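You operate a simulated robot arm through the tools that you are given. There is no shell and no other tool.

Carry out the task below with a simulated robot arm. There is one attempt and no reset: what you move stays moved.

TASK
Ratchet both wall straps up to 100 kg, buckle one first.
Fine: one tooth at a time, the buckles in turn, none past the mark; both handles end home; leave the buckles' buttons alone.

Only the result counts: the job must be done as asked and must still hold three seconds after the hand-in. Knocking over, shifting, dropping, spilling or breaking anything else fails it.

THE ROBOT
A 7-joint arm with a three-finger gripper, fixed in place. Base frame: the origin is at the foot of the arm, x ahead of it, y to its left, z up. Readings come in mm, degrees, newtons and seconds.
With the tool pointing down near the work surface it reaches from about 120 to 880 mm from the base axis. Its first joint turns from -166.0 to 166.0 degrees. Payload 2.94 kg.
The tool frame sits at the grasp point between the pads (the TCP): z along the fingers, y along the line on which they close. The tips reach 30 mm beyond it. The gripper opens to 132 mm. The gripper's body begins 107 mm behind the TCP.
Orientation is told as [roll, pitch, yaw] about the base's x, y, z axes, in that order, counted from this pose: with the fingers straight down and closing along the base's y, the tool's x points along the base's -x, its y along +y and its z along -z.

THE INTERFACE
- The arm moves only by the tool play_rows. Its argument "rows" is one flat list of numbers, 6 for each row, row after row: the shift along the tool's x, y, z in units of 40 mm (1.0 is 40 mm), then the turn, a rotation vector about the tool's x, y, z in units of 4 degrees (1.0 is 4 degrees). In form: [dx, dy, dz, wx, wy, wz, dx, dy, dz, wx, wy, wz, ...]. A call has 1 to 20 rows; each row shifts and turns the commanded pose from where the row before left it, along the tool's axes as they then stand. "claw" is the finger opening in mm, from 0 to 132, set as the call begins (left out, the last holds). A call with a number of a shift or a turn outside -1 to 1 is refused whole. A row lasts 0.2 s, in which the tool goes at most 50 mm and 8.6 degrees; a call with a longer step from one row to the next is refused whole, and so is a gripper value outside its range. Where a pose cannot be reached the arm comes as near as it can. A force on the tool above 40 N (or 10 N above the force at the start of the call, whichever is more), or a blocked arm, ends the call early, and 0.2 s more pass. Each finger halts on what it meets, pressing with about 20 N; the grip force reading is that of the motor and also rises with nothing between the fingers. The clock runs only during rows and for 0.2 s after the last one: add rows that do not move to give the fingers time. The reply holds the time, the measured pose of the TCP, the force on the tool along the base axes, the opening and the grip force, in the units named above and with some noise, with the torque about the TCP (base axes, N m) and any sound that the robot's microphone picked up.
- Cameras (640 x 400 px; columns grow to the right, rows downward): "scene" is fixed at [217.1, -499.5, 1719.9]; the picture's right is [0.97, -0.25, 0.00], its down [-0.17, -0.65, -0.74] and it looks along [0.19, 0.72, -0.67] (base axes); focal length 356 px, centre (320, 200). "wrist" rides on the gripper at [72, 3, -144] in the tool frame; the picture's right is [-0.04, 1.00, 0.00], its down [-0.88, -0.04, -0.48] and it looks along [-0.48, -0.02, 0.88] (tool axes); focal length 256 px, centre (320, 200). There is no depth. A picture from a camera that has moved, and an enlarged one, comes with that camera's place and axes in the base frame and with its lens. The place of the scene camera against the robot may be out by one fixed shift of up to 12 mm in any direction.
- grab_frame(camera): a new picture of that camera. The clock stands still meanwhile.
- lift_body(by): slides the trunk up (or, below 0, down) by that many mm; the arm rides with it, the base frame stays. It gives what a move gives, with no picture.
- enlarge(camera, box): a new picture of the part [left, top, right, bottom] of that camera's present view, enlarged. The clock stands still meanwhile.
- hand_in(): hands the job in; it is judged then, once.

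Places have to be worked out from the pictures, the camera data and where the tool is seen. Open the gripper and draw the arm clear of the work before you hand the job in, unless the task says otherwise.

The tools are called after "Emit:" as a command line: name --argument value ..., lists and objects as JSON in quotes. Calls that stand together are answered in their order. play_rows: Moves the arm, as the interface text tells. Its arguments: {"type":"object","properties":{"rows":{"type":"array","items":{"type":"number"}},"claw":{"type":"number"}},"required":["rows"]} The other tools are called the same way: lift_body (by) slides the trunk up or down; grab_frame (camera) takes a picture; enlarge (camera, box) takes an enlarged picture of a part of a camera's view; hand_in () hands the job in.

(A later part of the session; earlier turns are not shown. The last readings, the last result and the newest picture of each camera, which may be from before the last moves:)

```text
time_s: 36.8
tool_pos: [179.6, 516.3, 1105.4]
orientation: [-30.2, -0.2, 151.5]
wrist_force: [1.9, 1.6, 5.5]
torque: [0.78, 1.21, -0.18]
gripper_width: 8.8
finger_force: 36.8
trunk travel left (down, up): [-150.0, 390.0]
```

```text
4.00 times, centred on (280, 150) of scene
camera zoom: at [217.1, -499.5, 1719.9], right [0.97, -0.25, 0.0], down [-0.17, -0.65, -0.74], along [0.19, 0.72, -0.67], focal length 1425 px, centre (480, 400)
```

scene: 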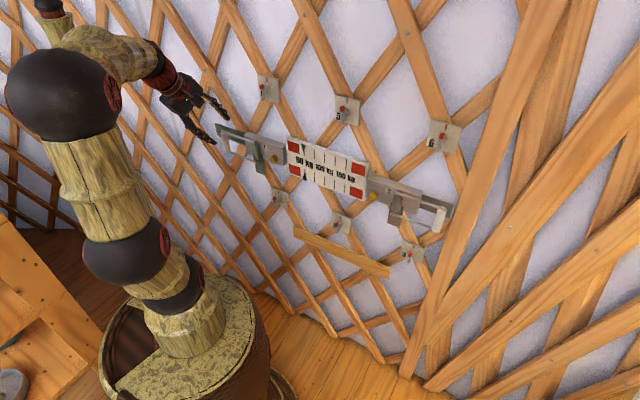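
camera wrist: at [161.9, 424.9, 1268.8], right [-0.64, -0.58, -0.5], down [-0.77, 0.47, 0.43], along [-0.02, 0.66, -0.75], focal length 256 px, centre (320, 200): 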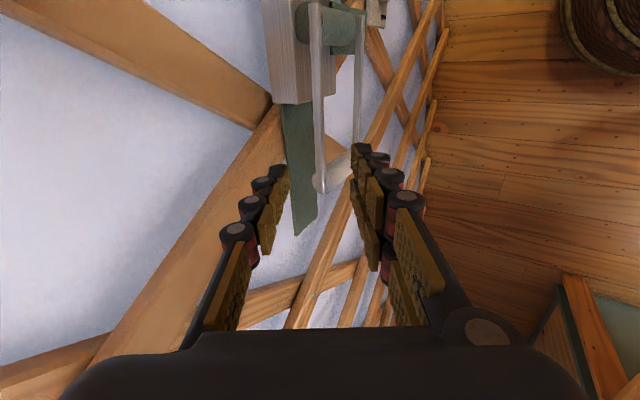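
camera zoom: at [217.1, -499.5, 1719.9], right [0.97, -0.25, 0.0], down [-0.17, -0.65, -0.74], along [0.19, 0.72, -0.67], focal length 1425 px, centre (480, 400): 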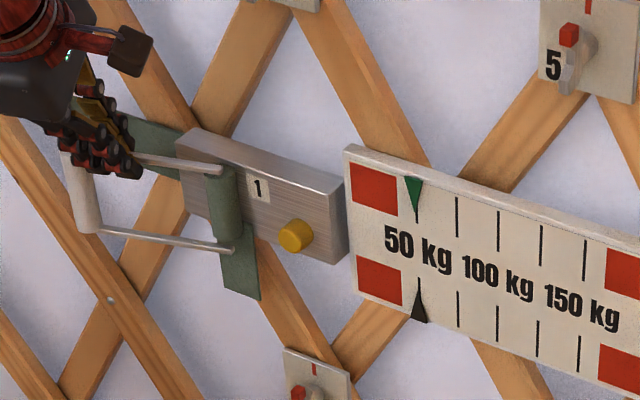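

The handle follows smoothly at about 16° with low force and no click yet. I'll continue in 8° steps.

Emit:
play_rows --rows '[0.0222, 0.1206, -0.0696, 0, -0.5, -0.866, 0.0222, 0.1206, -0.0696, 0, -0.5, -0.866]'

Emit:
enlarge --camera "scene" --box '[220, 100, 340, 200]'

```text
time_s: 37.4
tool_pos: [176.6, 505.4, 1106.2]
orientation: [-30.2, -0.2, 159.5]
wrist_force: [5.0, -3.0, -1.8]
torque: [0.44, 1.22, -0.31]
gripper_width: 8.8
finger_force: 36.7
trunk travel left (down, up): [-150.0, 390.0]
```

```text
4.00 times, centred on (280, 150) of scene
camera zoom: at [217.1, -499.5, 1719.9], right [0.97, -0.25, 0.0], down [-0.17, -0.65, -0.74], along [0.19, 0.72, -0.67], focal length 1425 px, centre (480, 400)
```

zoom: 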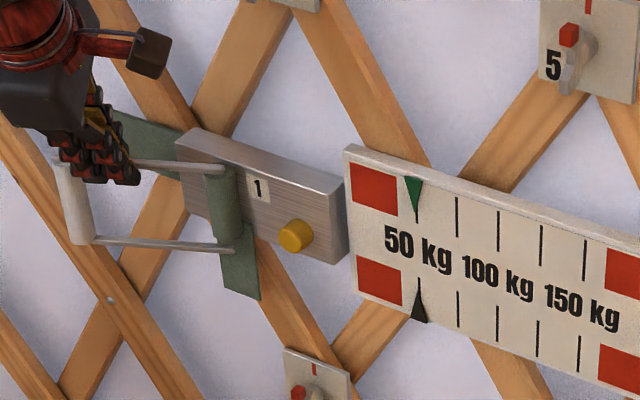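

Handle at about 24°, still free and silent. Continuing 4° at a time or so, watching for the click.

Emit:
play_rows --rows '[0.0222, 0.1206, -0.0696, 0, -0.5, -0.866]'

Emit:
play_rows --rows '[0.0222, 0.1206, -0.0696, 0, -0.5, -0.866]'

Emit:
enlarge --camera "scene" --box '[220, 100, 340, 200]'

```text
time_s: 37.8
tool_pos: [176.1, 500.3, 1105.4]
orientation: [-30.2, -0.3, 163.4]
wrist_force: [6.0, -6.4, -4.4]
torque: [0.08, 0.83, -0.58]
gripper_width: 9.4
finger_force: 36.7
trunk travel left (down, up): [-150.0, 390.0]
```

```text
time_s: 38.2
tool_pos: [176.2, 492.7, 1107.2]
orientation: [-30.2, -0.2, 167.5]
wrist_force: [12.4, -6.9, -8.9]
torque: [0.01, 0.71, -0.69]
gripper_width: 9.1
finger_force: 36.1
trunk travel left (down, up): [-150.0, 390.0]
```

```text
4.00 times, centred on (280, 150) of scene
camera zoom: at [217.1, -499.5, 1719.9], right [0.97, -0.25, 0.0], down [-0.17, -0.65, -0.74], along [0.19, 0.72, -0.67], focal length 1425 px, centre (480, 400)
```

zoom: 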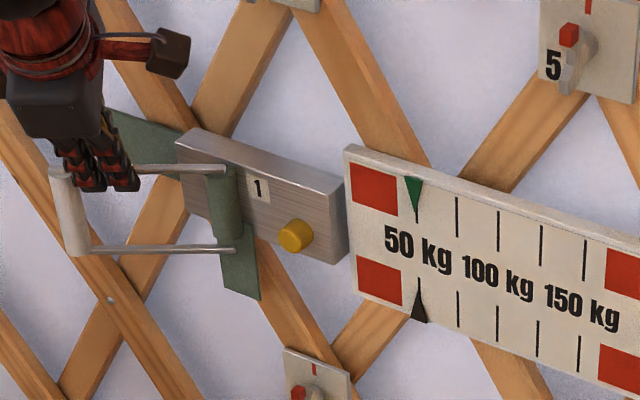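

Handle at about 32°, and the forces show my arc drifting slightly outward and high. I'll correct by 3 mm inward and 2 mm down while swinging another 4°, then continue.

Emit:
play_rows --rows '[0.106, 0.1456, -0.0266, 0, -0.5, -0.866]'

Emit:
play_rows --rows '[0.031, 0.1206, -0.0696, 0, -0.5, -0.866]'

Emit:
enlarge --camera "scene" --box '[220, 100, 340, 200]'

```text
time_s: 38.6
tool_pos: [175.8, 487.5, 1105.7]
orientation: [-30.4, -0.1, 171.6]
wrist_force: [-3.3, -5.4, 0.2]
torque: [0.12, 1.2, -0.51]
gripper_width: 9.0
finger_force: 36.3
trunk travel left (down, up): [-150.0, 390.0]
```

```text
time_s: 39.0
tool_pos: [177.3, 483.2, 1106.2]
orientation: [-30.4, -0.1, 175.5]
wrist_force: [-7.5, -4.8, 1.7]
torque: [0.05, 1.37, -0.47]
gripper_width: 9.3
finger_force: 37.0
trunk travel left (down, up): [-150.0, 390.0]
```

```text
4.00 times, centred on (280, 150) of scene
camera zoom: at [217.1, -499.5, 1719.9], right [0.97, -0.25, 0.0], down [-0.17, -0.65, -0.74], along [0.19, 0.72, -0.67], focal length 1425 px, centre (480, 400)
```

zoom: 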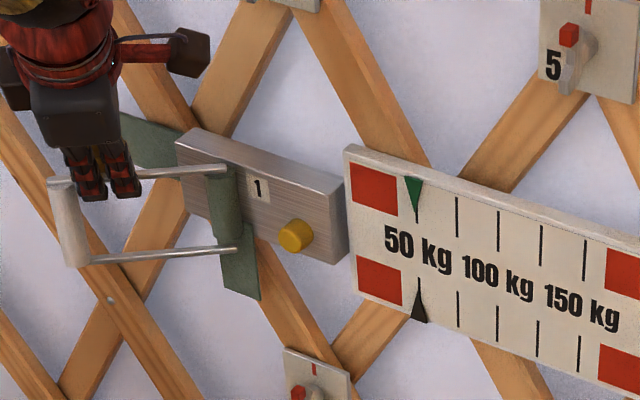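

At about 40°, forces are low and the pointers are unchanged. I'll keep swinging with a slightly smaller inward term.

Emit:
play_rows --rows '[0.01, 0.1206, -0.0696, 0, -0.5, -0.866]'

Emit:
play_rows --rows '[0.01, 0.1206, -0.0696, 0, -0.5, -0.866]'

Emit:
enlarge --camera "scene" --box '[220, 100, 340, 200]'

```text
time_s: 39.4
tool_pos: [176.7, 478.4, 1106.4]
orientation: [-30.3, 0.0, 179.6]
wrist_force: [-6.8, -3.3, 4.3]
torque: [0.09, 1.62, -0.4]
gripper_width: 9.8
finger_force: 36.8
trunk travel left (down, up): [-150.0, 390.0]
```

```text
time_s: 39.8
tool_pos: [178.1, 472.2, 1105.6]
orientation: [-30.4, -0.1, -176.6]
wrist_force: [-4.1, -0.9, 5.3]
torque: [0.0, 1.6, -0.34]
gripper_width: 9.3
finger_force: 37.2
trunk travel left (down, up): [-150.0, 390.0]
```

```text
4.00 times, centred on (280, 150) of scene
camera zoom: at [217.1, -499.5, 1719.9], right [0.97, -0.25, 0.0], down [-0.17, -0.65, -0.74], along [0.19, 0.72, -0.67], focal length 1425 px, centre (480, 400)
```

zoom: 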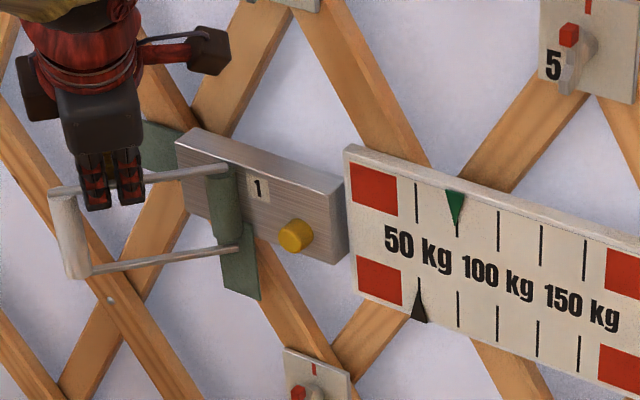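

The green pointer has stepped from 50 to 75, so one tooth is worth 25 kg (one at about 45° of swing) and green does belong to buckle 1. Let me confirm closely before returning the handle home.

Emit:
enlarge --camera "scene" --box '[280, 130, 380, 205]'

Emit:
play_rows --rows '[-0.0202, -0.1234, 0.0712, 0, 0.5, 0.866, -0.0202, -0.1234, 0.0712, 0, 0.5, 0.866]'

Emit:
enlarge --camera "scene" --box '[220, 100, 340, 200]'

```text
5.33 times, centred on (330, 168) of scene
camera zoom: at [217.1, -499.5, 1719.9], right [0.97, -0.25, 0.0], down [-0.17, -0.65, -0.74], along [0.19, 0.72, -0.67], focal length 1900 px, centre (267, 373)
```

zoom: 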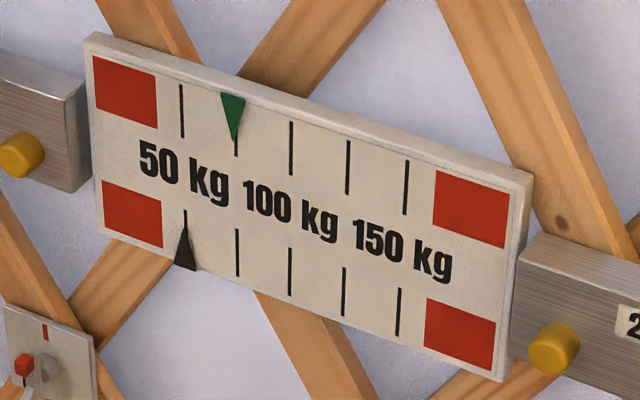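

```text
time_s: 40.4
tool_pos: [176.0, 481.6, 1105.8]
orientation: [-30.3, 0.0, 175.3]
wrist_force: [-2.9, -15.5, 2.3]
torque: [-0.35, -0.64, -0.98]
gripper_width: 9.4
finger_force: 36.4
trunk travel left (down, up): [-150.0, 390.0]
```

```text
4.00 times, centred on (280, 150) of scene
camera zoom: at [217.1, -499.5, 1719.9], right [0.97, -0.25, 0.0], down [-0.17, -0.65, -0.74], along [0.19, 0.72, -0.67], focal length 1425 px, centre (480, 400)
```

zoom: 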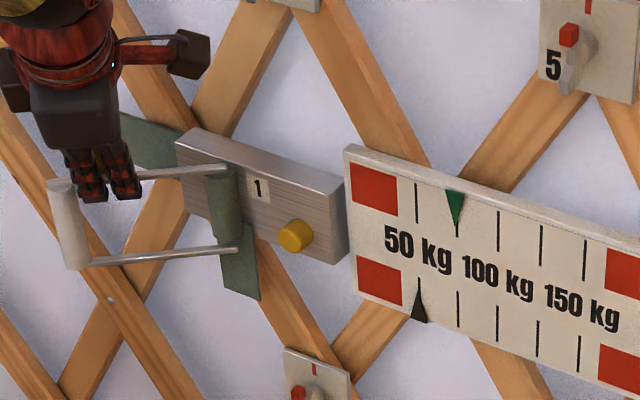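

The pointer holds at 75 as the handle goes back, with about 15 N of friction. I'll continue the return in moderate steps.

Emit:
play_rows --rows '[-0.0202, -0.1234, 0.0712, 0, 0.5, 0.866, -0.0202, -0.1234, 0.0712, 0, 0.5, 0.866, -0.0202, -0.1234, 0.0712, 0, 0.5, 0.866]'

Emit:
play_rows --rows '[-0.0202, -0.1234, 0.0712, 0, 0.5, 0.866, -0.0202, -0.1234, 0.0712, 0, 0.5, 0.866, -0.0202, -0.1234, 0.0712, 0, 0.5, 0.866]'

Emit:
enlarge --camera "scene" --box '[220, 100, 340, 200]'

```text
time_s: 41.2
tool_pos: [176.6, 499.5, 1105.0]
orientation: [-30.3, -0.2, 163.4]
wrist_force: [-6.6, -16.7, -1.8]
torque: [-0.52, -0.45, -1.18]
gripper_width: 8.6
finger_force: 35.9
trunk travel left (down, up): [-150.0, 390.0]
```

```text
time_s: 42.0
tool_pos: [178.7, 514.9, 1106.8]
orientation: [-30.4, -0.2, 151.3]
wrist_force: [-7.5, -18.0, -3.6]
torque: [-0.65, -0.31, -1.28]
gripper_width: 8.5
finger_force: 36.4
trunk travel left (down, up): [-150.0, 390.0]
```

```text
4.00 times, centred on (280, 150) of scene
camera zoom: at [217.1, -499.5, 1719.9], right [0.97, -0.25, 0.0], down [-0.17, -0.65, -0.74], along [0.19, 0.72, -0.67], focal length 1425 px, centre (480, 400)
```

zoom: 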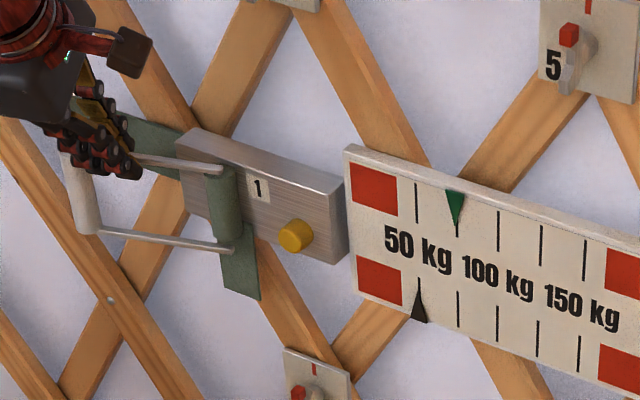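

About 16° remain, at a steady ~19 N. Two more small steps toward home.

Emit:
play_rows --rows '[-0.0202, -0.1234, 0.0712, 0, 0.5, 0.866, -0.0202, -0.1234, 0.0712, 0, 0.5, 0.866]'

Emit:
play_rows --rows '[-0.0202, -0.1234, 0.0712, 0, 0.5, 0.866, -0.0202, -0.1234, 0.0712, 0, 0.5, 0.866]'

Emit:
enlarge --camera "scene" --box '[200, 90, 320, 190]'

Emit:
enlarge --camera "wrist" --box '[220, 60, 420, 240]'

```text
time_s: 42.6
tool_pos: [183.2, 526.6, 1106.6]
orientation: [-30.2, -0.2, 143.5]
wrist_force: [-9.2, -16.4, -8.4]
torque: [-0.76, -0.23, -1.27]
gripper_width: 8.5
finger_force: 36.3
trunk travel left (down, up): [-150.0, 390.0]
```

```text
time_s: 43.2
tool_pos: [189.0, 537.1, 1105.8]
orientation: [-30.2, -0.2, 135.5]
wrist_force: [-10.1, -15.5, -12.1]
torque: [-0.79, -0.08, -1.25]
gripper_width: 8.8
finger_force: 36.3
trunk travel left (down, up): [-150.0, 390.0]
```

```text
4.00 times, centred on (260, 140) of scene
camera zoom: at [217.1, -499.5, 1719.9], right [0.97, -0.25, 0.0], down [-0.17, -0.65, -0.74], along [0.19, 0.72, -0.67], focal length 1425 px, centre (560, 440)
```

zoom: 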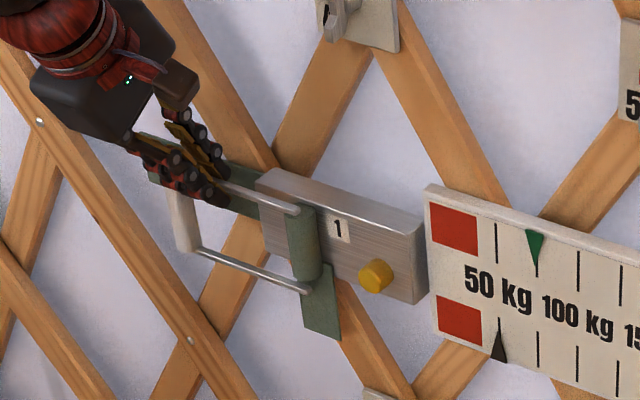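

```text
2.22 times, centred on (320, 150) of wrist
camera zoom: at [188.3, 430.5, 1229.3], right [-0.64, -0.58, -0.5], down [-0.77, 0.47, 0.43], along [-0.02, 0.66, -0.75], focal length 569 px, centre (320, 311)
```

zoom: 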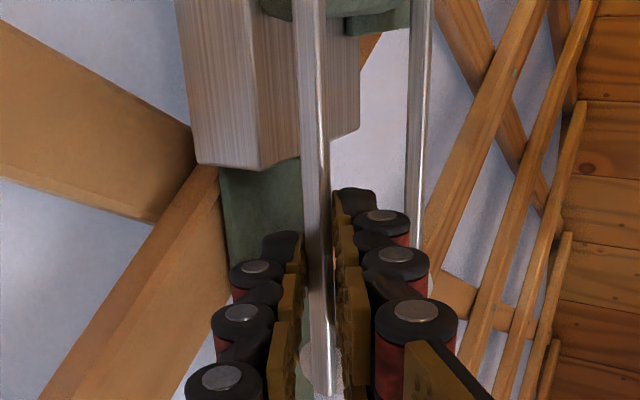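

The handle is nearly home by comparison with the earlier view. I'll press another ~3° toward the wall to seat it against its stop, watching the force.

Emit:
play_rows --rows '[-0.01, -0.062, 0.036, 0, 0.25, 0.433]'

Emit:
play_rows --rows '[-0.01, -0.062, 0.036, 0, 0.25, 0.433]'

Emit:
enlarge --camera "wrist" --box '[220, 60, 420, 240]'

```text
time_s: 43.6
tool_pos: [189.2, 537.6, 1106.4]
orientation: [-30.2, -0.2, 133.6]
wrist_force: [-21.1, -29.2, -11.3]
torque: [-0.51, 0.6, 1.47]
gripper_width: 9.2
finger_force: 36.9
trunk travel left (down, up): [-150.0, 390.0]
```

```text
time_s: 44.0
tool_pos: [188.3, 537.5, 1105.3]
orientation: [-30.0, -0.1, 132.1]
wrist_force: [-19.9, -20.2, 10.7]
torque: [-0.53, 0.14, 1.43]
gripper_width: 9.9
finger_force: 37.2
trunk travel left (down, up): [-150.0, 390.0]
stopped in row 1: the force on the tool passed its limit at 50 N (the readings are from after the stop); the commanded pose is now the measured one
```

```text
2.22 times, centred on (320, 150) of wrist
camera zoom: at [182.1, 432.2, 1229.6], right [-0.67, -0.55, -0.5], down [-0.74, 0.51, 0.43], along [0.02, 0.66, -0.75], focal length 569 px, centre (320, 311)
```

zoom: 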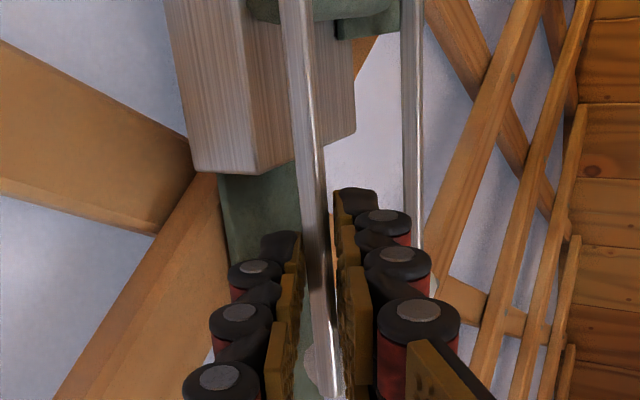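

The handle met its hard stop, so it's home. Now I'll open the fingers, then lift straight off along the tool axis.

Emit:
play_rows --rows '[0, 0, 0, 0, 0, 0, 0, 0, 0, 0, 0, 0, 0, 0, 0, 0, 0, 0]' --claw 40

Emit:
enlarge --camera "wrist" --box '[220, 60, 420, 240]'

Emit:
enlarge --camera "scene" --box '[200, 90, 320, 190]'

```text
time_s: 44.8
tool_pos: [191.7, 540.6, 1103.3]
orientation: [-29.9, -0.1, 131.9]
wrist_force: [0.2, 0.1, -0.4]
torque: [0.02, 0.0, -0.03]
gripper_width: 40.2
finger_force: 0.0
trunk travel left (down, up): [-150.0, 390.0]
```

```text
2.22 times, centred on (320, 150) of wrist
camera zoom: at [185.4, 434.9, 1228.0], right [-0.67, -0.55, -0.5], down [-0.74, 0.52, 0.43], along [0.02, 0.66, -0.75], focal length 569 px, centre (320, 311)
```

zoom: 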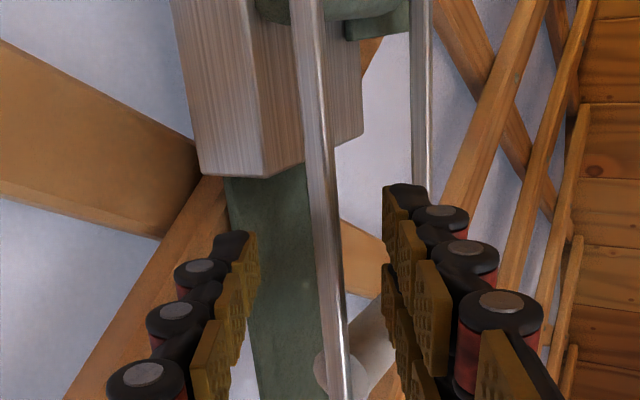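

```text
4.00 times, centred on (260, 140) of scene
camera zoom: at [217.1, -499.5, 1719.9], right [0.97, -0.25, 0.0], down [-0.17, -0.65, -0.74], along [0.19, 0.72, -0.67], focal length 1425 px, centre (560, 440)
```

zoom: 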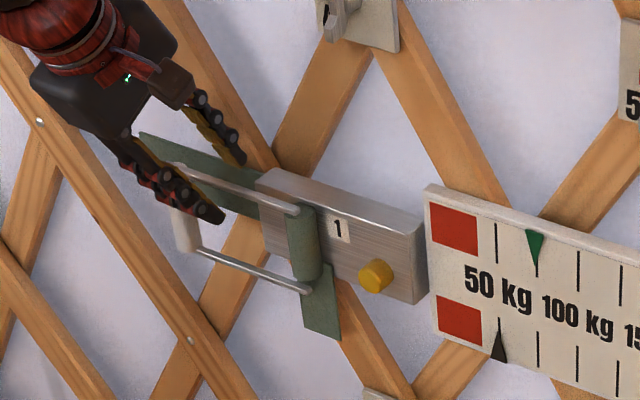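

Handle 1 is released and sits as it did originally, with green at 75. I'll back straight out along the tool axis, restore the 135° yaw, and draw away from the wall.

Emit:
play_rows --rows '[0, 0, -0.4, 0, 0, 0, 0, 0, -0.6, 0, 0, 0, 0, 0, -0.8, 0, 0, 0, 0, 0, -0.6, 0, -0.39, -0.675, 0, 0.6, -0.4, 0, 0, 0, 0, 0.4, -0.2, 0, 0, 0]'

Emit:
enlarge --camera "scene" --box '[208, 110, 304, 170]'

Emit:
grab_frame --camera "wrist"

```text
time_s: 46.2
tool_pos: [139.0, 475.3, 1183.3]
orientation: [-29.2, 0.1, 133.1]
wrist_force: [0.1, -0.1, -0.5]
torque: [-0.03, 0.0, -0.01]
gripper_width: 39.8
finger_force: 0.1
trunk travel left (down, up): [-150.0, 390.0]
```

```text
6.67 times, centred on (256, 140) of scene
camera zoom: at [217.1, -499.5, 1719.9], right [0.97, -0.25, 0.0], down [-0.17, -0.65, -0.74], along [0.19, 0.72, -0.67], focal length 2374 px, centre (747, 600)
```

zoom: 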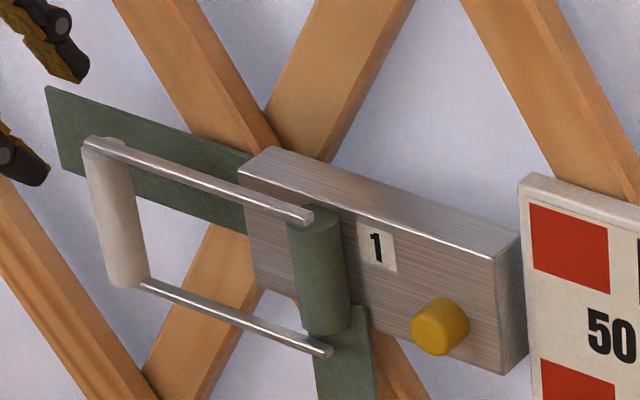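

```text
taken
camera wrist: at [134.0, 372.2, 1308.2], right [-0.66, -0.57, -0.49], down [-0.75, 0.51, 0.43], along [0.0, 0.65, -0.76], focal length 256 px, centre (320, 200)
```

wrist: 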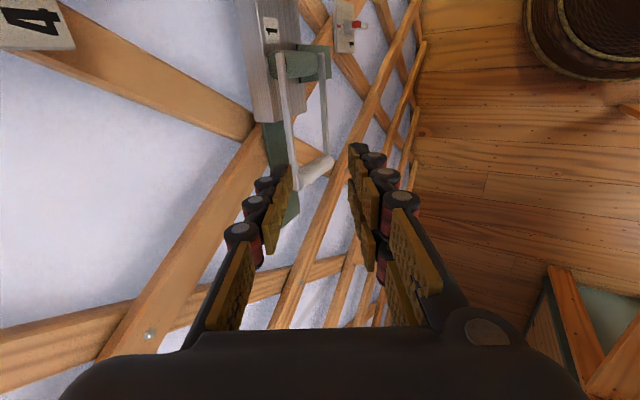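

Handle 1 sits at exactly its original pixels, so it's properly home. I'll travel right along the wall toward buckle 2, staying about 85 mm clear of the hardware.

Emit:
play_rows --rows '[0, 0, 0, 0, -0.24, -0.41, 0.99, 0, 0, 0, 0, 0, 0.99, 0, 0, 0, 0, 0, 0.99, 0, 0, 0, 0, 0, 0.99, 0, 0, 0, 0, 0, 0.99, 0, 0, 0, 0, 0, 0.99, 0, 0, 0, 0, 0, 0.99, 0, 0, 0, 0, 0, 0.99, 0, 0, 0, 0, 0]'

Emit:
grab_frame --camera "wrist"

Emit:
grab_frame --camera "scene"

```text
time_s: 48.2
tool_pos: [354.5, 259.4, 1187.1]
orientation: [-29.9, -0.1, 137.1]
wrist_force: [-0.3, 0.0, 0.0]
torque: [0.0, -0.01, 0.03]
gripper_width: 39.9
finger_force: 0.0
trunk travel left (down, up): [-150.0, 390.0]
```

```text
taken
camera wrist: at [357.8, 152.0, 1310.7], right [-0.62, -0.6, -0.5], down [-0.78, 0.45, 0.43], along [-0.04, 0.66, -0.75], focal length 256 px, centre (320, 200)
```

wrist: 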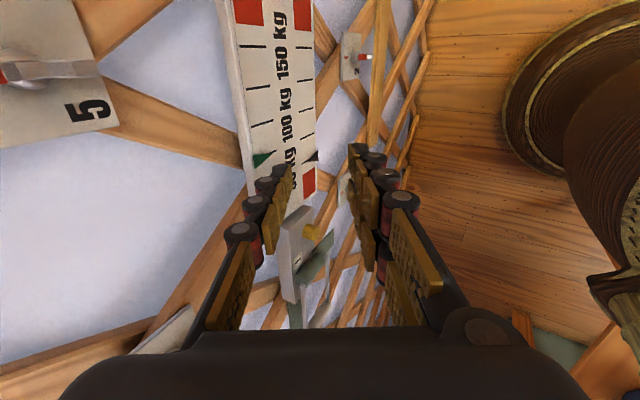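

```text
taken
```

scene: 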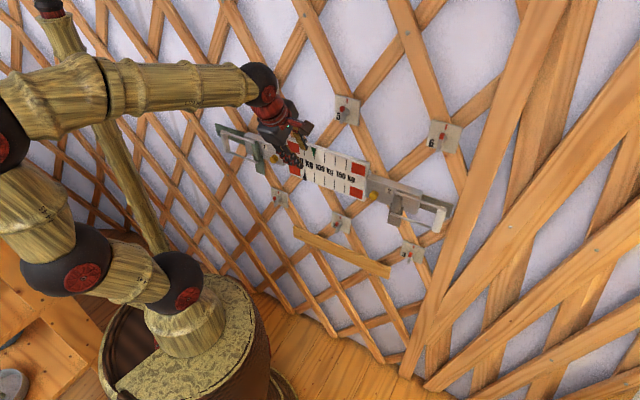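

The path is clear. I'll continue right another ~315 mm to stand in front of handle 2.

Emit:
play_rows --rows '[0.5, 0, 0, 0, 0.26, 0.45, 0.99, 0, 0, 0, 0, 0, 0.99, 0, 0, 0, 0, 0, 0.99, 0, 0, 0, 0, 0, 0.99, 0, 0, 0, 0, 0, 0.99, 0, 0, 0, 0, 0, 0.99, 0, 0, 0, 0, 0, 0.99, 0, 0, 0, 0, 0]' --claw 44

Emit:
grab_frame --camera "wrist"

Emit:
grab_frame --camera "scene"

```text
time_s: 50.0
tool_pos: [565.4, 47.7, 1185.3]
orientation: [-29.9, -0.2, 134.9]
wrist_force: [-0.1, 0.0, 0.0]
torque: [-0.04, 0.02, 0.03]
gripper_width: 44.4
finger_force: 0.1
trunk travel left (down, up): [-150.0, 390.0]
```

```text
taken
camera wrist: at [565.5, -57.6, 1309.8], right [-0.64, -0.58, -0.5], down [-0.76, 0.48, 0.43], along [-0.01, 0.66, -0.75], focal length 256 px, centre (320, 200)
```

wrist: 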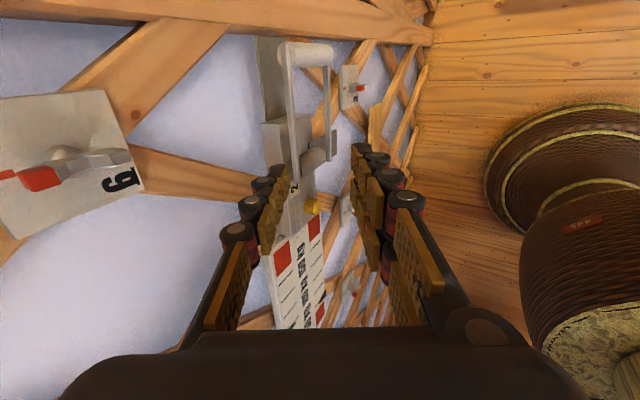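

```text
taken
```

scene: 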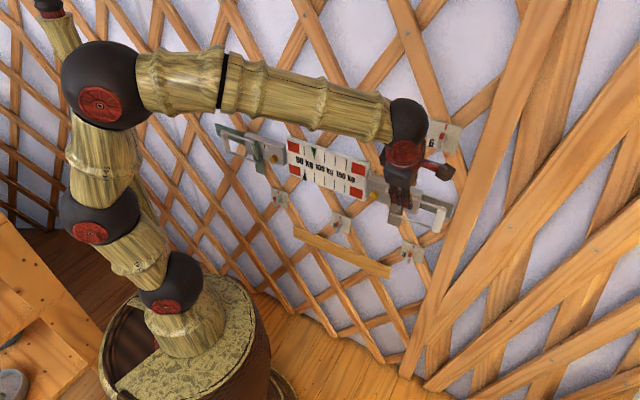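

I'm in front of buckle 2, but toggle 6 sits on the wall right above the handle, close to where the gripper body would come. I'll zoom in to check both before approaching.

Emit:
enlarge --camera "wrist" --box '[0, 60, 200, 240]'

Emit:
enlarge --camera "wrist" --box '[220, 20, 400, 220]'

Emit:
enlarge --camera "scene" --box '[370, 90, 480, 240]'

```text
2.22 times, centred on (100, 150) of wrist
camera zoom: at [565.5, -57.6, 1309.8], right [-0.64, -0.58, -0.5], down [-0.76, 0.48, 0.43], along [-0.01, 0.66, -0.75], focal length 569 px, centre (809, 311)
```

zoom: 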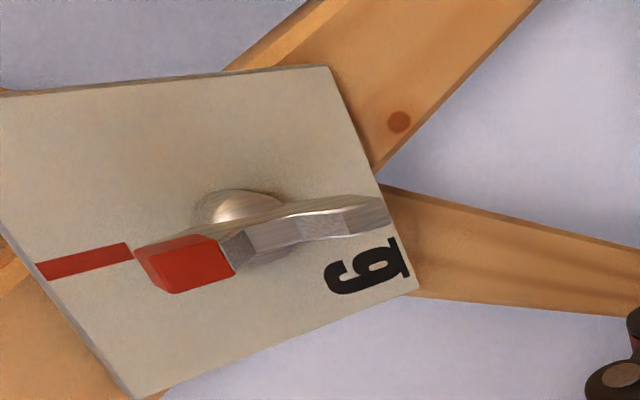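

```text
2.00 times, centred on (310, 120) of wrist
camera zoom: at [565.5, -57.6, 1309.8], right [-0.64, -0.58, -0.5], down [-0.76, 0.48, 0.43], along [-0.01, 0.66, -0.75], focal length 512 px, centre (340, 360)
```

zoom: 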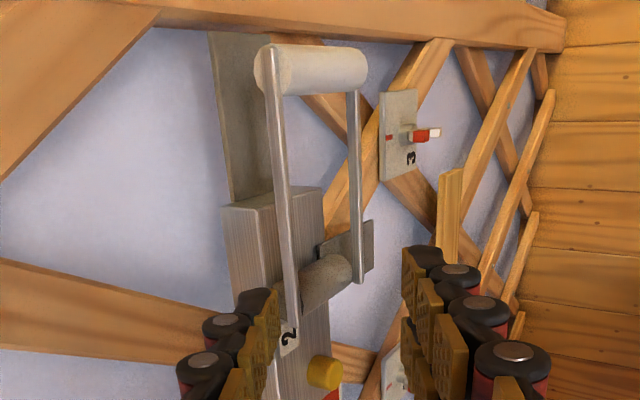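

```text
2.67 times, centred on (425, 165) of scene
camera zoom: at [217.1, -499.5, 1719.9], right [0.97, -0.25, 0.0], down [-0.17, -0.65, -0.74], along [0.19, 0.72, -0.67], focal length 950 px, centre (40, 293)
```

zoom: 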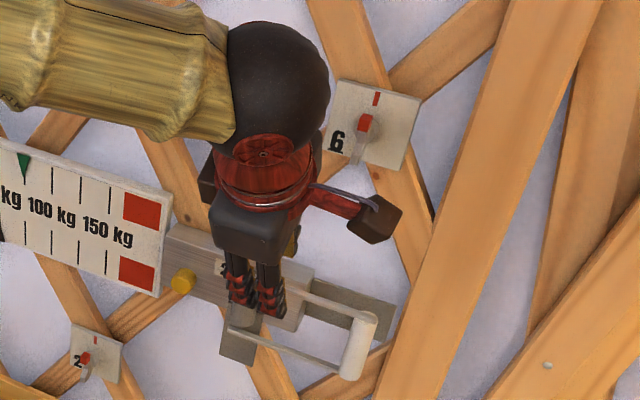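

Toggle 6's lever reaches out to perp ≈ 550 and the gripper body will stay at about 520 there, leaving some 30 mm of clearance. Rod 2 runs from u≈326 at its hinge end to u≈446 at the bar, at z≈1095. I'll go to a standoff 60 mm above it.

Emit:
play_rows --rows '[0.45, -0.374, 0.64, 0, 0, 0, 0.45, -0.374, 0.64, 0, 0, 0]'

Emit:
enlarge --camera "wrist" --box '[220, 60, 420, 240]'

Emit:
grab_frame --camera "wrist"

Emit:
enlarge --camera "scene" --box '[370, 90, 480, 240]'

```text
time_s: 50.6
tool_pos: [628.6, 60.1, 1157.5]
orientation: [-30.0, -0.2, 134.9]
wrist_force: [0.9, -0.2, -0.4]
torque: [0.03, 0.01, 0.01]
gripper_width: 44.0
finger_force: 0.1
trunk travel left (down, up): [-150.0, 390.0]
```

```text
2.22 times, centred on (320, 150) of wrist
camera zoom: at [627.8, -46.3, 1280.2], right [-0.64, -0.58, -0.5], down [-0.76, 0.48, 0.43], along [-0.01, 0.66, -0.75], focal length 569 px, centre (320, 311)
```

zoom: 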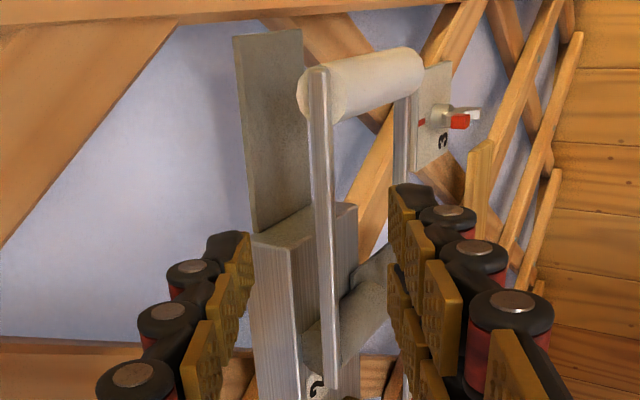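

```text
taken
camera wrist: at [627.8, -46.3, 1280.2], right [-0.64, -0.58, -0.5], down [-0.76, 0.48, 0.43], along [-0.01, 0.66, -0.75], focal length 256 px, centre (320, 200)
```

wrist: 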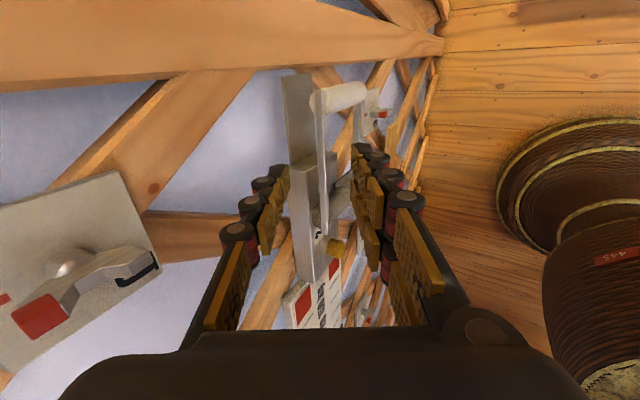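

```text
2.67 times, centred on (425, 165) of scene
camera zoom: at [217.1, -499.5, 1719.9], right [0.97, -0.25, 0.0], down [-0.17, -0.65, -0.74], along [0.19, 0.72, -0.67], focal length 950 px, centre (40, 293)
```

zoom: 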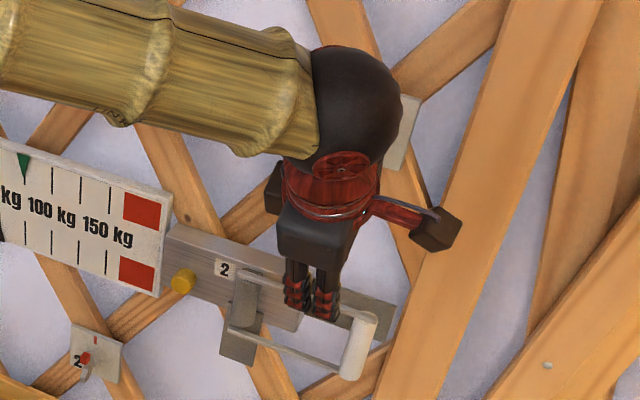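

Rod 2 lies within 3 mm of the finger midline and the bar is about 45 mm away. I'll descend 48 mm with a small lateral trim.

Emit:
play_rows --rows '[0, 0.016, 0.3, 0, 0, 0, 0, 0.016, 0.3, 0, 0, 0, 0, 0.016, 0.3, 0, 0, 0, 0, 0.016, 0.3, 0, 0, 0]'

Emit:
enlarge --camera "wrist" --box '[220, 60, 420, 240]'

Emit:
enlarge --camera "scene" --box '[370, 130, 480, 240]'

```text
time_s: 51.6
tool_pos: [643.3, 74.9, 1112.9]
orientation: [-29.9, -0.3, 135.0]
wrist_force: [1.0, 1.0, -0.1]
torque: [0.0, -0.01, 0.01]
gripper_width: 43.9
finger_force: 0.2
trunk travel left (down, up): [-150.0, 390.0]
```

```text
2.22 times, centred on (320, 150) of wrist
camera zoom: at [642.7, -29.9, 1237.4], right [-0.64, -0.58, -0.5], down [-0.76, 0.48, 0.43], along [-0.01, 0.66, -0.75], focal length 569 px, centre (320, 311)
```

zoom: 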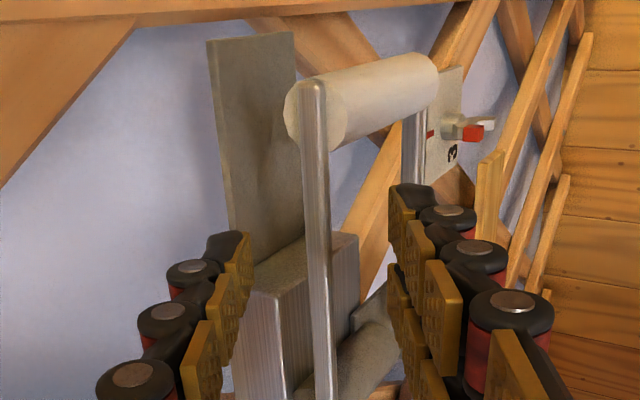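

```text
3.64 times, centred on (425, 185) of scene
camera zoom: at [217.1, -499.5, 1719.9], right [0.97, -0.25, 0.0], down [-0.17, -0.65, -0.74], along [0.19, 0.72, -0.67], focal length 1295 px, centre (-62, 254)
```

zoom: 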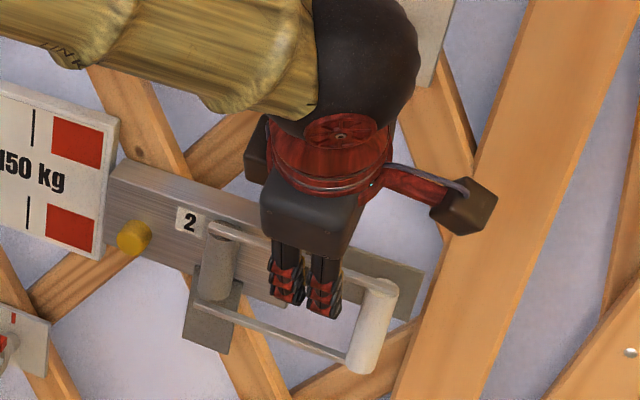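

The rod is centred; I'll go 8 mm deeper to match the depth used on handle 1, then close the claw fully to grip it.

Emit:
play_rows --rows '[0, 0, 0.2, 0, 0, 0]'

Emit:
play_rows --rows '[0, 0, 0, 0, 0, 0, 0, 0, 0, 0, 0, 0, 0, 0, 0, 0, 0, 0, 0, 0, 0, 0, 0, 0]' --claw 0

Emit:
enlarge --camera "wrist" --box '[220, 60, 420, 240]'

Emit:
enlarge --camera "scene" --box '[370, 130, 480, 240]'

```text
time_s: 52.0
tool_pos: [646.4, 78.4, 1106.4]
orientation: [-30.0, -0.3, 134.9]
wrist_force: [0.0, 0.2, 0.0]
torque: [0.01, 0.0, -0.04]
gripper_width: 43.9
finger_force: 0.0
trunk travel left (down, up): [-150.0, 390.0]
```

```text
time_s: 53.0
tool_pos: [647.2, 78.1, 1107.1]
orientation: [-29.9, -0.1, 135.1]
wrist_force: [-0.5, 0.1, -1.5]
torque: [-0.44, -0.39, -0.01]
gripper_width: 9.0
finger_force: 29.6
trunk travel left (down, up): [-150.0, 390.0]
```

```text
2.22 times, centred on (320, 150) of wrist
camera zoom: at [645.0, -27.0, 1231.0], right [-0.64, -0.58, -0.5], down [-0.76, 0.48, 0.43], along [-0.01, 0.66, -0.75], focal length 569 px, centre (320, 311)
```

zoom: 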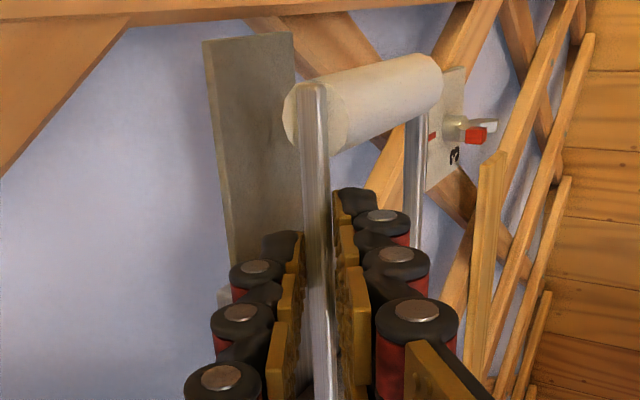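

```text
3.64 times, centred on (425, 185) of scene
camera zoom: at [217.1, -499.5, 1719.9], right [0.97, -0.25, 0.0], down [-0.17, -0.65, -0.74], along [0.19, 0.72, -0.67], focal length 1295 px, centre (-62, 254)
```

zoom: 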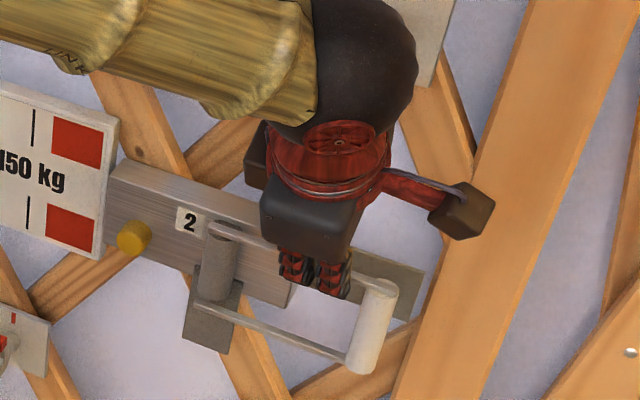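

Rod 2 is gripped (9 mm) with almost no load. I'll swing it outward, which is clockwise for this side, about the axis I estimate at u≈331, perp≈530, starting with 8°.

Emit:
play_rows --rows '[-0.0342, 0.107, -0.0618, 0, 0.5, 0.866, -0.0342, 0.107, -0.0618, 0, 0.5, 0.866]'

Emit:
play_rows --rows '[-0.0342, 0.107, -0.0618, 0, 0.5, 0.866, -0.0342, 0.107, -0.0618, 0, 0.5, 0.866]'

Emit:
enlarge --camera "scene" --box '[280, 130, 480, 255]'

```text
time_s: 53.6
tool_pos: [637.0, 72.4, 1107.6]
orientation: [-29.9, -0.1, 127.0]
wrist_force: [-3.0, -1.1, -2.4]
torque: [-0.75, -0.37, 0.31]
gripper_width: 8.9
finger_force: 36.7
trunk travel left (down, up): [-150.0, 390.0]
```

```text
time_s: 54.2
tool_pos: [626.3, 70.0, 1105.7]
orientation: [-29.9, -0.3, 118.8]
wrist_force: [-4.8, -4.0, -3.5]
torque: [-0.67, -0.17, 0.58]
gripper_width: 8.7
finger_force: 36.9
trunk travel left (down, up): [-150.0, 390.0]
```

```text
3.20 times, centred on (380, 192) of scene
camera zoom: at [217.1, -499.5, 1719.9], right [0.97, -0.25, 0.0], down [-0.17, -0.65, -0.74], along [0.19, 0.72, -0.67], focal length 1140 px, centre (128, 224)
```

zoom: 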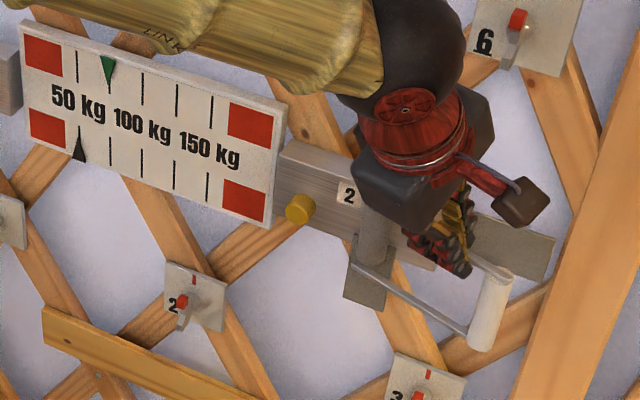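

At 16° the forces are only a few newtons and the black pointer is still at 50. Continuing to about 32°.

Emit:
play_rows --rows '[-0.0342, 0.107, -0.0618, 0, 0.5, 0.866, -0.0342, 0.107, -0.0618, 0, 0.5, 0.866]'

Emit:
play_rows --rows '[-0.0342, 0.107, -0.0618, 0, 0.5, 0.866, -0.0342, 0.107, -0.0618, 0, 0.5, 0.866]'

Emit:
enlarge --camera "scene" --box '[280, 130, 480, 255]'

```text
time_s: 54.8
tool_pos: [616.4, 67.0, 1105.7]
orientation: [-29.8, -0.1, 111.1]
wrist_force: [-6.1, -3.0, -4.4]
torque: [-0.88, -0.14, 0.55]
gripper_width: 8.9
finger_force: 36.8
trunk travel left (down, up): [-150.0, 390.0]
```

```text
time_s: 55.4
tool_pos: [607.4, 67.7, 1107.5]
orientation: [-29.9, -0.1, 102.8]
wrist_force: [-6.0, -6.8, -3.4]
torque: [-1.02, -0.02, 0.57]
gripper_width: 9.1
finger_force: 37.4
trunk travel left (down, up): [-150.0, 390.0]
```

```text
3.20 times, centred on (380, 192) of scene
camera zoom: at [217.1, -499.5, 1719.9], right [0.97, -0.25, 0.0], down [-0.17, -0.65, -0.74], along [0.19, 0.72, -0.67], focal length 1140 px, centre (128, 224)
```

zoom: 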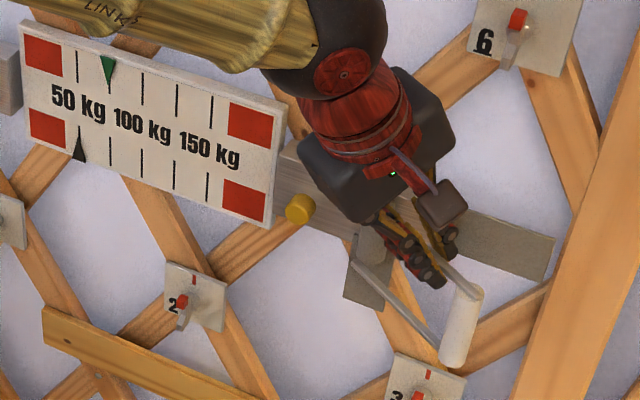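

About 32° with low loads. I'll go one 4° row at a time now, checking the black pointer.

Emit:
play_rows --rows '[-0.0342, 0.107, -0.0618, 0, 0.5, 0.866, -0.0342, 0.107, -0.0618, 0, 0.5, 0.866]'

Emit:
play_rows --rows '[-0.0342, 0.107, -0.0618, 0, 0.5, 0.866]'

Emit:
enlarge --camera "scene" --box '[280, 130, 480, 255]'

```text
time_s: 56.0
tool_pos: [594.7, 67.5, 1106.8]
orientation: [-29.8, -0.1, 94.9]
wrist_force: [-5.5, -10.5, -4.6]
torque: [-1.34, 0.06, 0.51]
gripper_width: 9.1
finger_force: 36.6
trunk travel left (down, up): [-150.0, 390.0]
```

```text
time_s: 56.4
tool_pos: [589.4, 68.8, 1106.9]
orientation: [-29.8, 0.0, 90.9]
wrist_force: [-9.7, -13.1, -5.5]
torque: [-1.28, 0.23, 0.59]
gripper_width: 9.4
finger_force: 36.6
trunk travel left (down, up): [-150.0, 390.0]
```

```text
3.20 times, centred on (380, 192) of scene
camera zoom: at [217.1, -499.5, 1719.9], right [0.97, -0.25, 0.0], down [-0.17, -0.65, -0.74], along [0.19, 0.72, -0.67], focal length 1140 px, centre (128, 224)
```

zoom: 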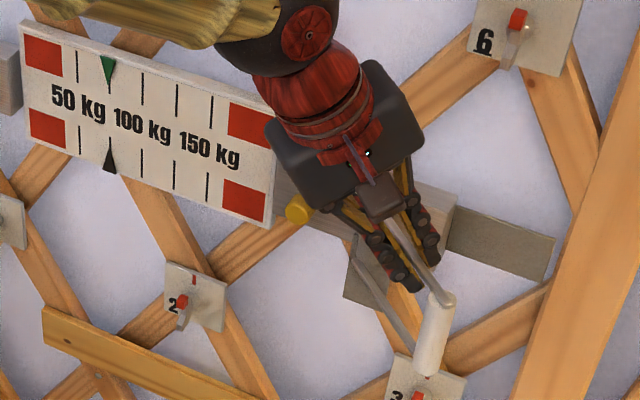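

The black pointer stepped to 75 at 44°, so buckle 2's first tooth is done. I'll swing handle 2 back by exactly reversing the arc.

Emit:
play_rows --rows '[0.0255, -0.1087, 0.0628, 0, -0.5, -0.866, 0.0255, -0.1087, 0.0628, 0, -0.5, -0.866, 0.0255, -0.1087, 0.0628, 0, -0.5, -0.866]'

Emit:
play_rows --rows '[0.0255, -0.1087, 0.0628, 0, -0.5, -0.866, 0.0255, -0.1087, 0.0628, 0, -0.5, -0.866, 0.0255, -0.1087, 0.0628, 0, -0.5, -0.866]'

Emit:
enlarge --camera "scene" --box '[280, 130, 480, 255]'

```text
time_s: 57.2
tool_pos: [606.0, 67.6, 1106.5]
orientation: [-29.8, -0.2, 103.0]
wrist_force: [-14.5, -9.8, -9.4]
torque: [0.08, 0.48, 1.05]
gripper_width: 9.2
finger_force: 36.7
trunk travel left (down, up): [-150.0, 390.0]
```

```text
time_s: 58.0
tool_pos: [621.3, 69.5, 1107.3]
orientation: [-29.8, 0.0, 115.1]
wrist_force: [-11.0, -6.4, -13.9]
torque: [-0.05, 0.48, 0.85]
gripper_width: 8.7
finger_force: 36.6
trunk travel left (down, up): [-150.0, 390.0]
```

```text
3.20 times, centred on (380, 192) of scene
camera zoom: at [217.1, -499.5, 1719.9], right [0.97, -0.25, 0.0], down [-0.17, -0.65, -0.74], along [0.19, 0.72, -0.67], focal length 1140 px, centre (128, 224)
```

zoom: 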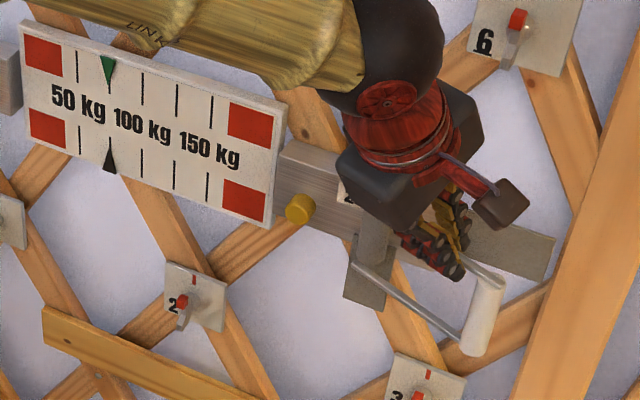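

The pointer holds at 75 and the handle is returning normally. I'll do the remaining 20° back to home.

Emit:
play_rows --rows '[0.0255, -0.1087, 0.0628, 0, -0.5, -0.866, 0.0255, -0.1087, 0.0628, 0, -0.5, -0.866, 0.0255, -0.1087, 0.0628, 0, -0.5, -0.866]'

Emit:
play_rows --rows '[0.0255, -0.1087, 0.0628, 0, -0.5, -0.866, 0.0255, -0.1087, 0.0628, 0, -0.5, -0.866]'

Emit:
enlarge --camera "scene" --box '[370, 130, 480, 240]'

Emit:
enlarge --camera "wrist" --box '[220, 60, 420, 240]'

```text
time_s: 58.8
tool_pos: [635.7, 75.3, 1105.8]
orientation: [-29.8, -0.3, 127.1]
wrist_force: [-6.5, -5.1, -11.5]
torque: [0.43, 0.72, 0.5]
gripper_width: 8.9
finger_force: 37.1
trunk travel left (down, up): [-150.0, 390.0]
```

```text
time_s: 59.4
tool_pos: [646.1, 78.7, 1105.7]
orientation: [-30.0, -0.2, 134.9]
wrist_force: [-3.4, -0.7, -10.1]
torque: [0.37, 0.65, 0.1]
gripper_width: 8.6
finger_force: 36.9
trunk travel left (down, up): [-150.0, 390.0]
```

```text
3.64 times, centred on (425, 185) of scene
camera zoom: at [217.1, -499.5, 1719.9], right [0.97, -0.25, 0.0], down [-0.17, -0.65, -0.74], along [0.19, 0.72, -0.67], focal length 1295 px, centre (-62, 254)
```

zoom: 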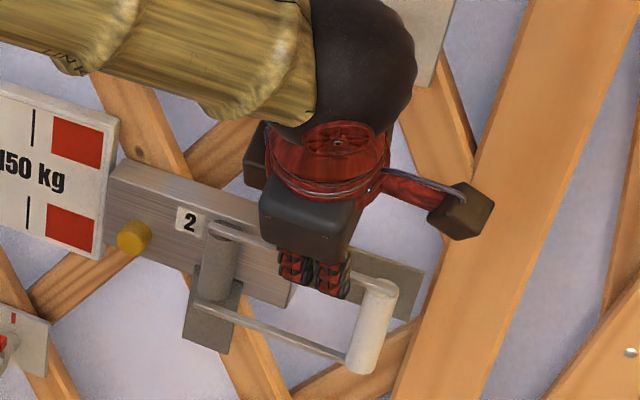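

```text
2.22 times, centred on (320, 150) of wrist
camera zoom: at [644.6, -26.8, 1230.8], right [-0.64, -0.58, -0.5], down [-0.77, 0.48, 0.43], along [-0.01, 0.66, -0.75], focal length 569 px, centre (320, 311)
```

zoom: 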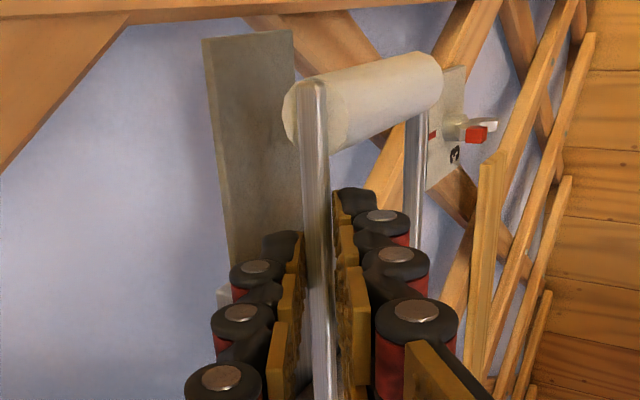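

The view matches the home grip nearly pixel for pixel. I'll press about 2° further to seat it on its stop.

Emit:
play_rows --rows '[0.0127, -0.0543, 0.0314, 0, -0.25, -0.433]'

```text
time_s: 59.8
tool_pos: [646.9, 78.1, 1106.5]
orientation: [-29.9, -0.3, 136.9]
wrist_force: [-14.2, -6.7, -7.4]
torque: [-0.38, 0.28, -1.43]
gripper_width: 9.3
finger_force: 36.4
trunk travel left (down, up): [-150.0, 390.0]
```

The tool no longer advanced and the force rose to about 15 N, so handle 2 is on its stop. Releasing now and checking.

Emit:
play_rows --rows '[0, 0, 0, 0, 0, 0, 0, 0, 0, 0, 0, 0, 0, 0, 0, 0, 0, 0]' --claw 44

Emit:
enlarge --camera "wrist" --box '[220, 60, 420, 240]'

```text
time_s: 60.6
tool_pos: [647.4, 81.2, 1107.0]
orientation: [-30.0, -0.1, 137.0]
wrist_force: [0.0, 0.6, -0.2]
torque: [0.03, 0.01, 0.04]
gripper_width: 44.1
finger_force: 0.0
trunk travel left (down, up): [-150.0, 390.0]
```

```text
2.22 times, centred on (320, 150) of wrist
camera zoom: at [650.0, -25.2, 1231.2], right [-0.62, -0.6, -0.5], down [-0.78, 0.45, 0.43], along [-0.04, 0.66, -0.75], focal length 569 px, centre (320, 311)
```

zoom: 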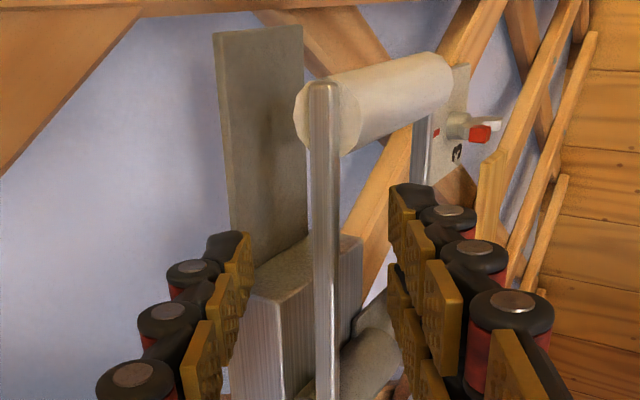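

Released cleanly. I'll retreat along the tool axis, trim the yaw by 2°, and draw back from the wall.

Emit:
play_rows --rows '[0, 0, -0.4, 0, 0, 0, 0, 0, -0.6, 0, 0, 0, 0, 0, -0.8, 0, 0, 0, 0, 0, -0.6, 0, 0.25, 0.43, 0, 0.6, -0.4, 0, 0, 0, 0, 0.4, -0.2, 0, 0, 0]'

Emit:
enlarge --camera "scene" --box '[365, 165, 461, 225]'

Emit:
enlarge --camera "scene" --box '[280, 130, 380, 205]'

```text
time_s: 62.0
tool_pos: [582.4, 10.2, 1191.2]
orientation: [-30.0, -0.2, 135.0]
wrist_force: [0.5, 0.1, 0.3]
torque: [-0.02, 0.01, 0.01]
gripper_width: 44.0
finger_force: 0.1
trunk travel left (down, up): [-150.0, 390.0]
```

```text
6.67 times, centred on (413, 195) of scene
camera zoom: at [217.1, -499.5, 1719.9], right [0.97, -0.25, 0.0], down [-0.17, -0.65, -0.74], along [0.19, 0.72, -0.67], focal length 2374 px, centre (-300, 233)
```

zoom: 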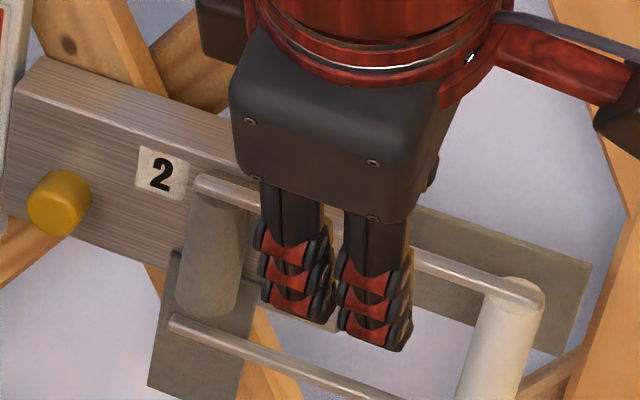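

```text
5.33 times, centred on (330, 168) of scene
camera zoom: at [217.1, -499.5, 1719.9], right [0.97, -0.25, 0.0], down [-0.17, -0.65, -0.74], along [0.19, 0.72, -0.67], focal length 1900 px, centre (267, 373)
```

zoom: 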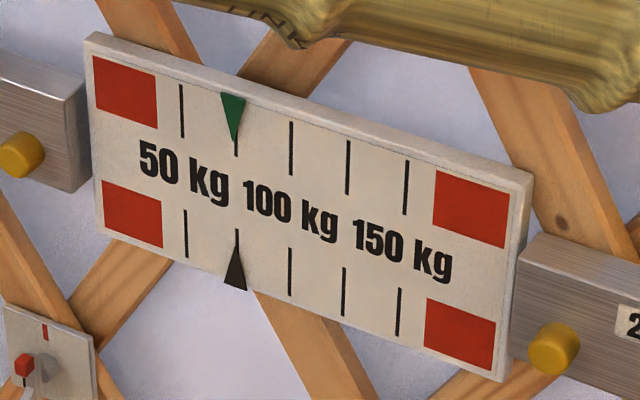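

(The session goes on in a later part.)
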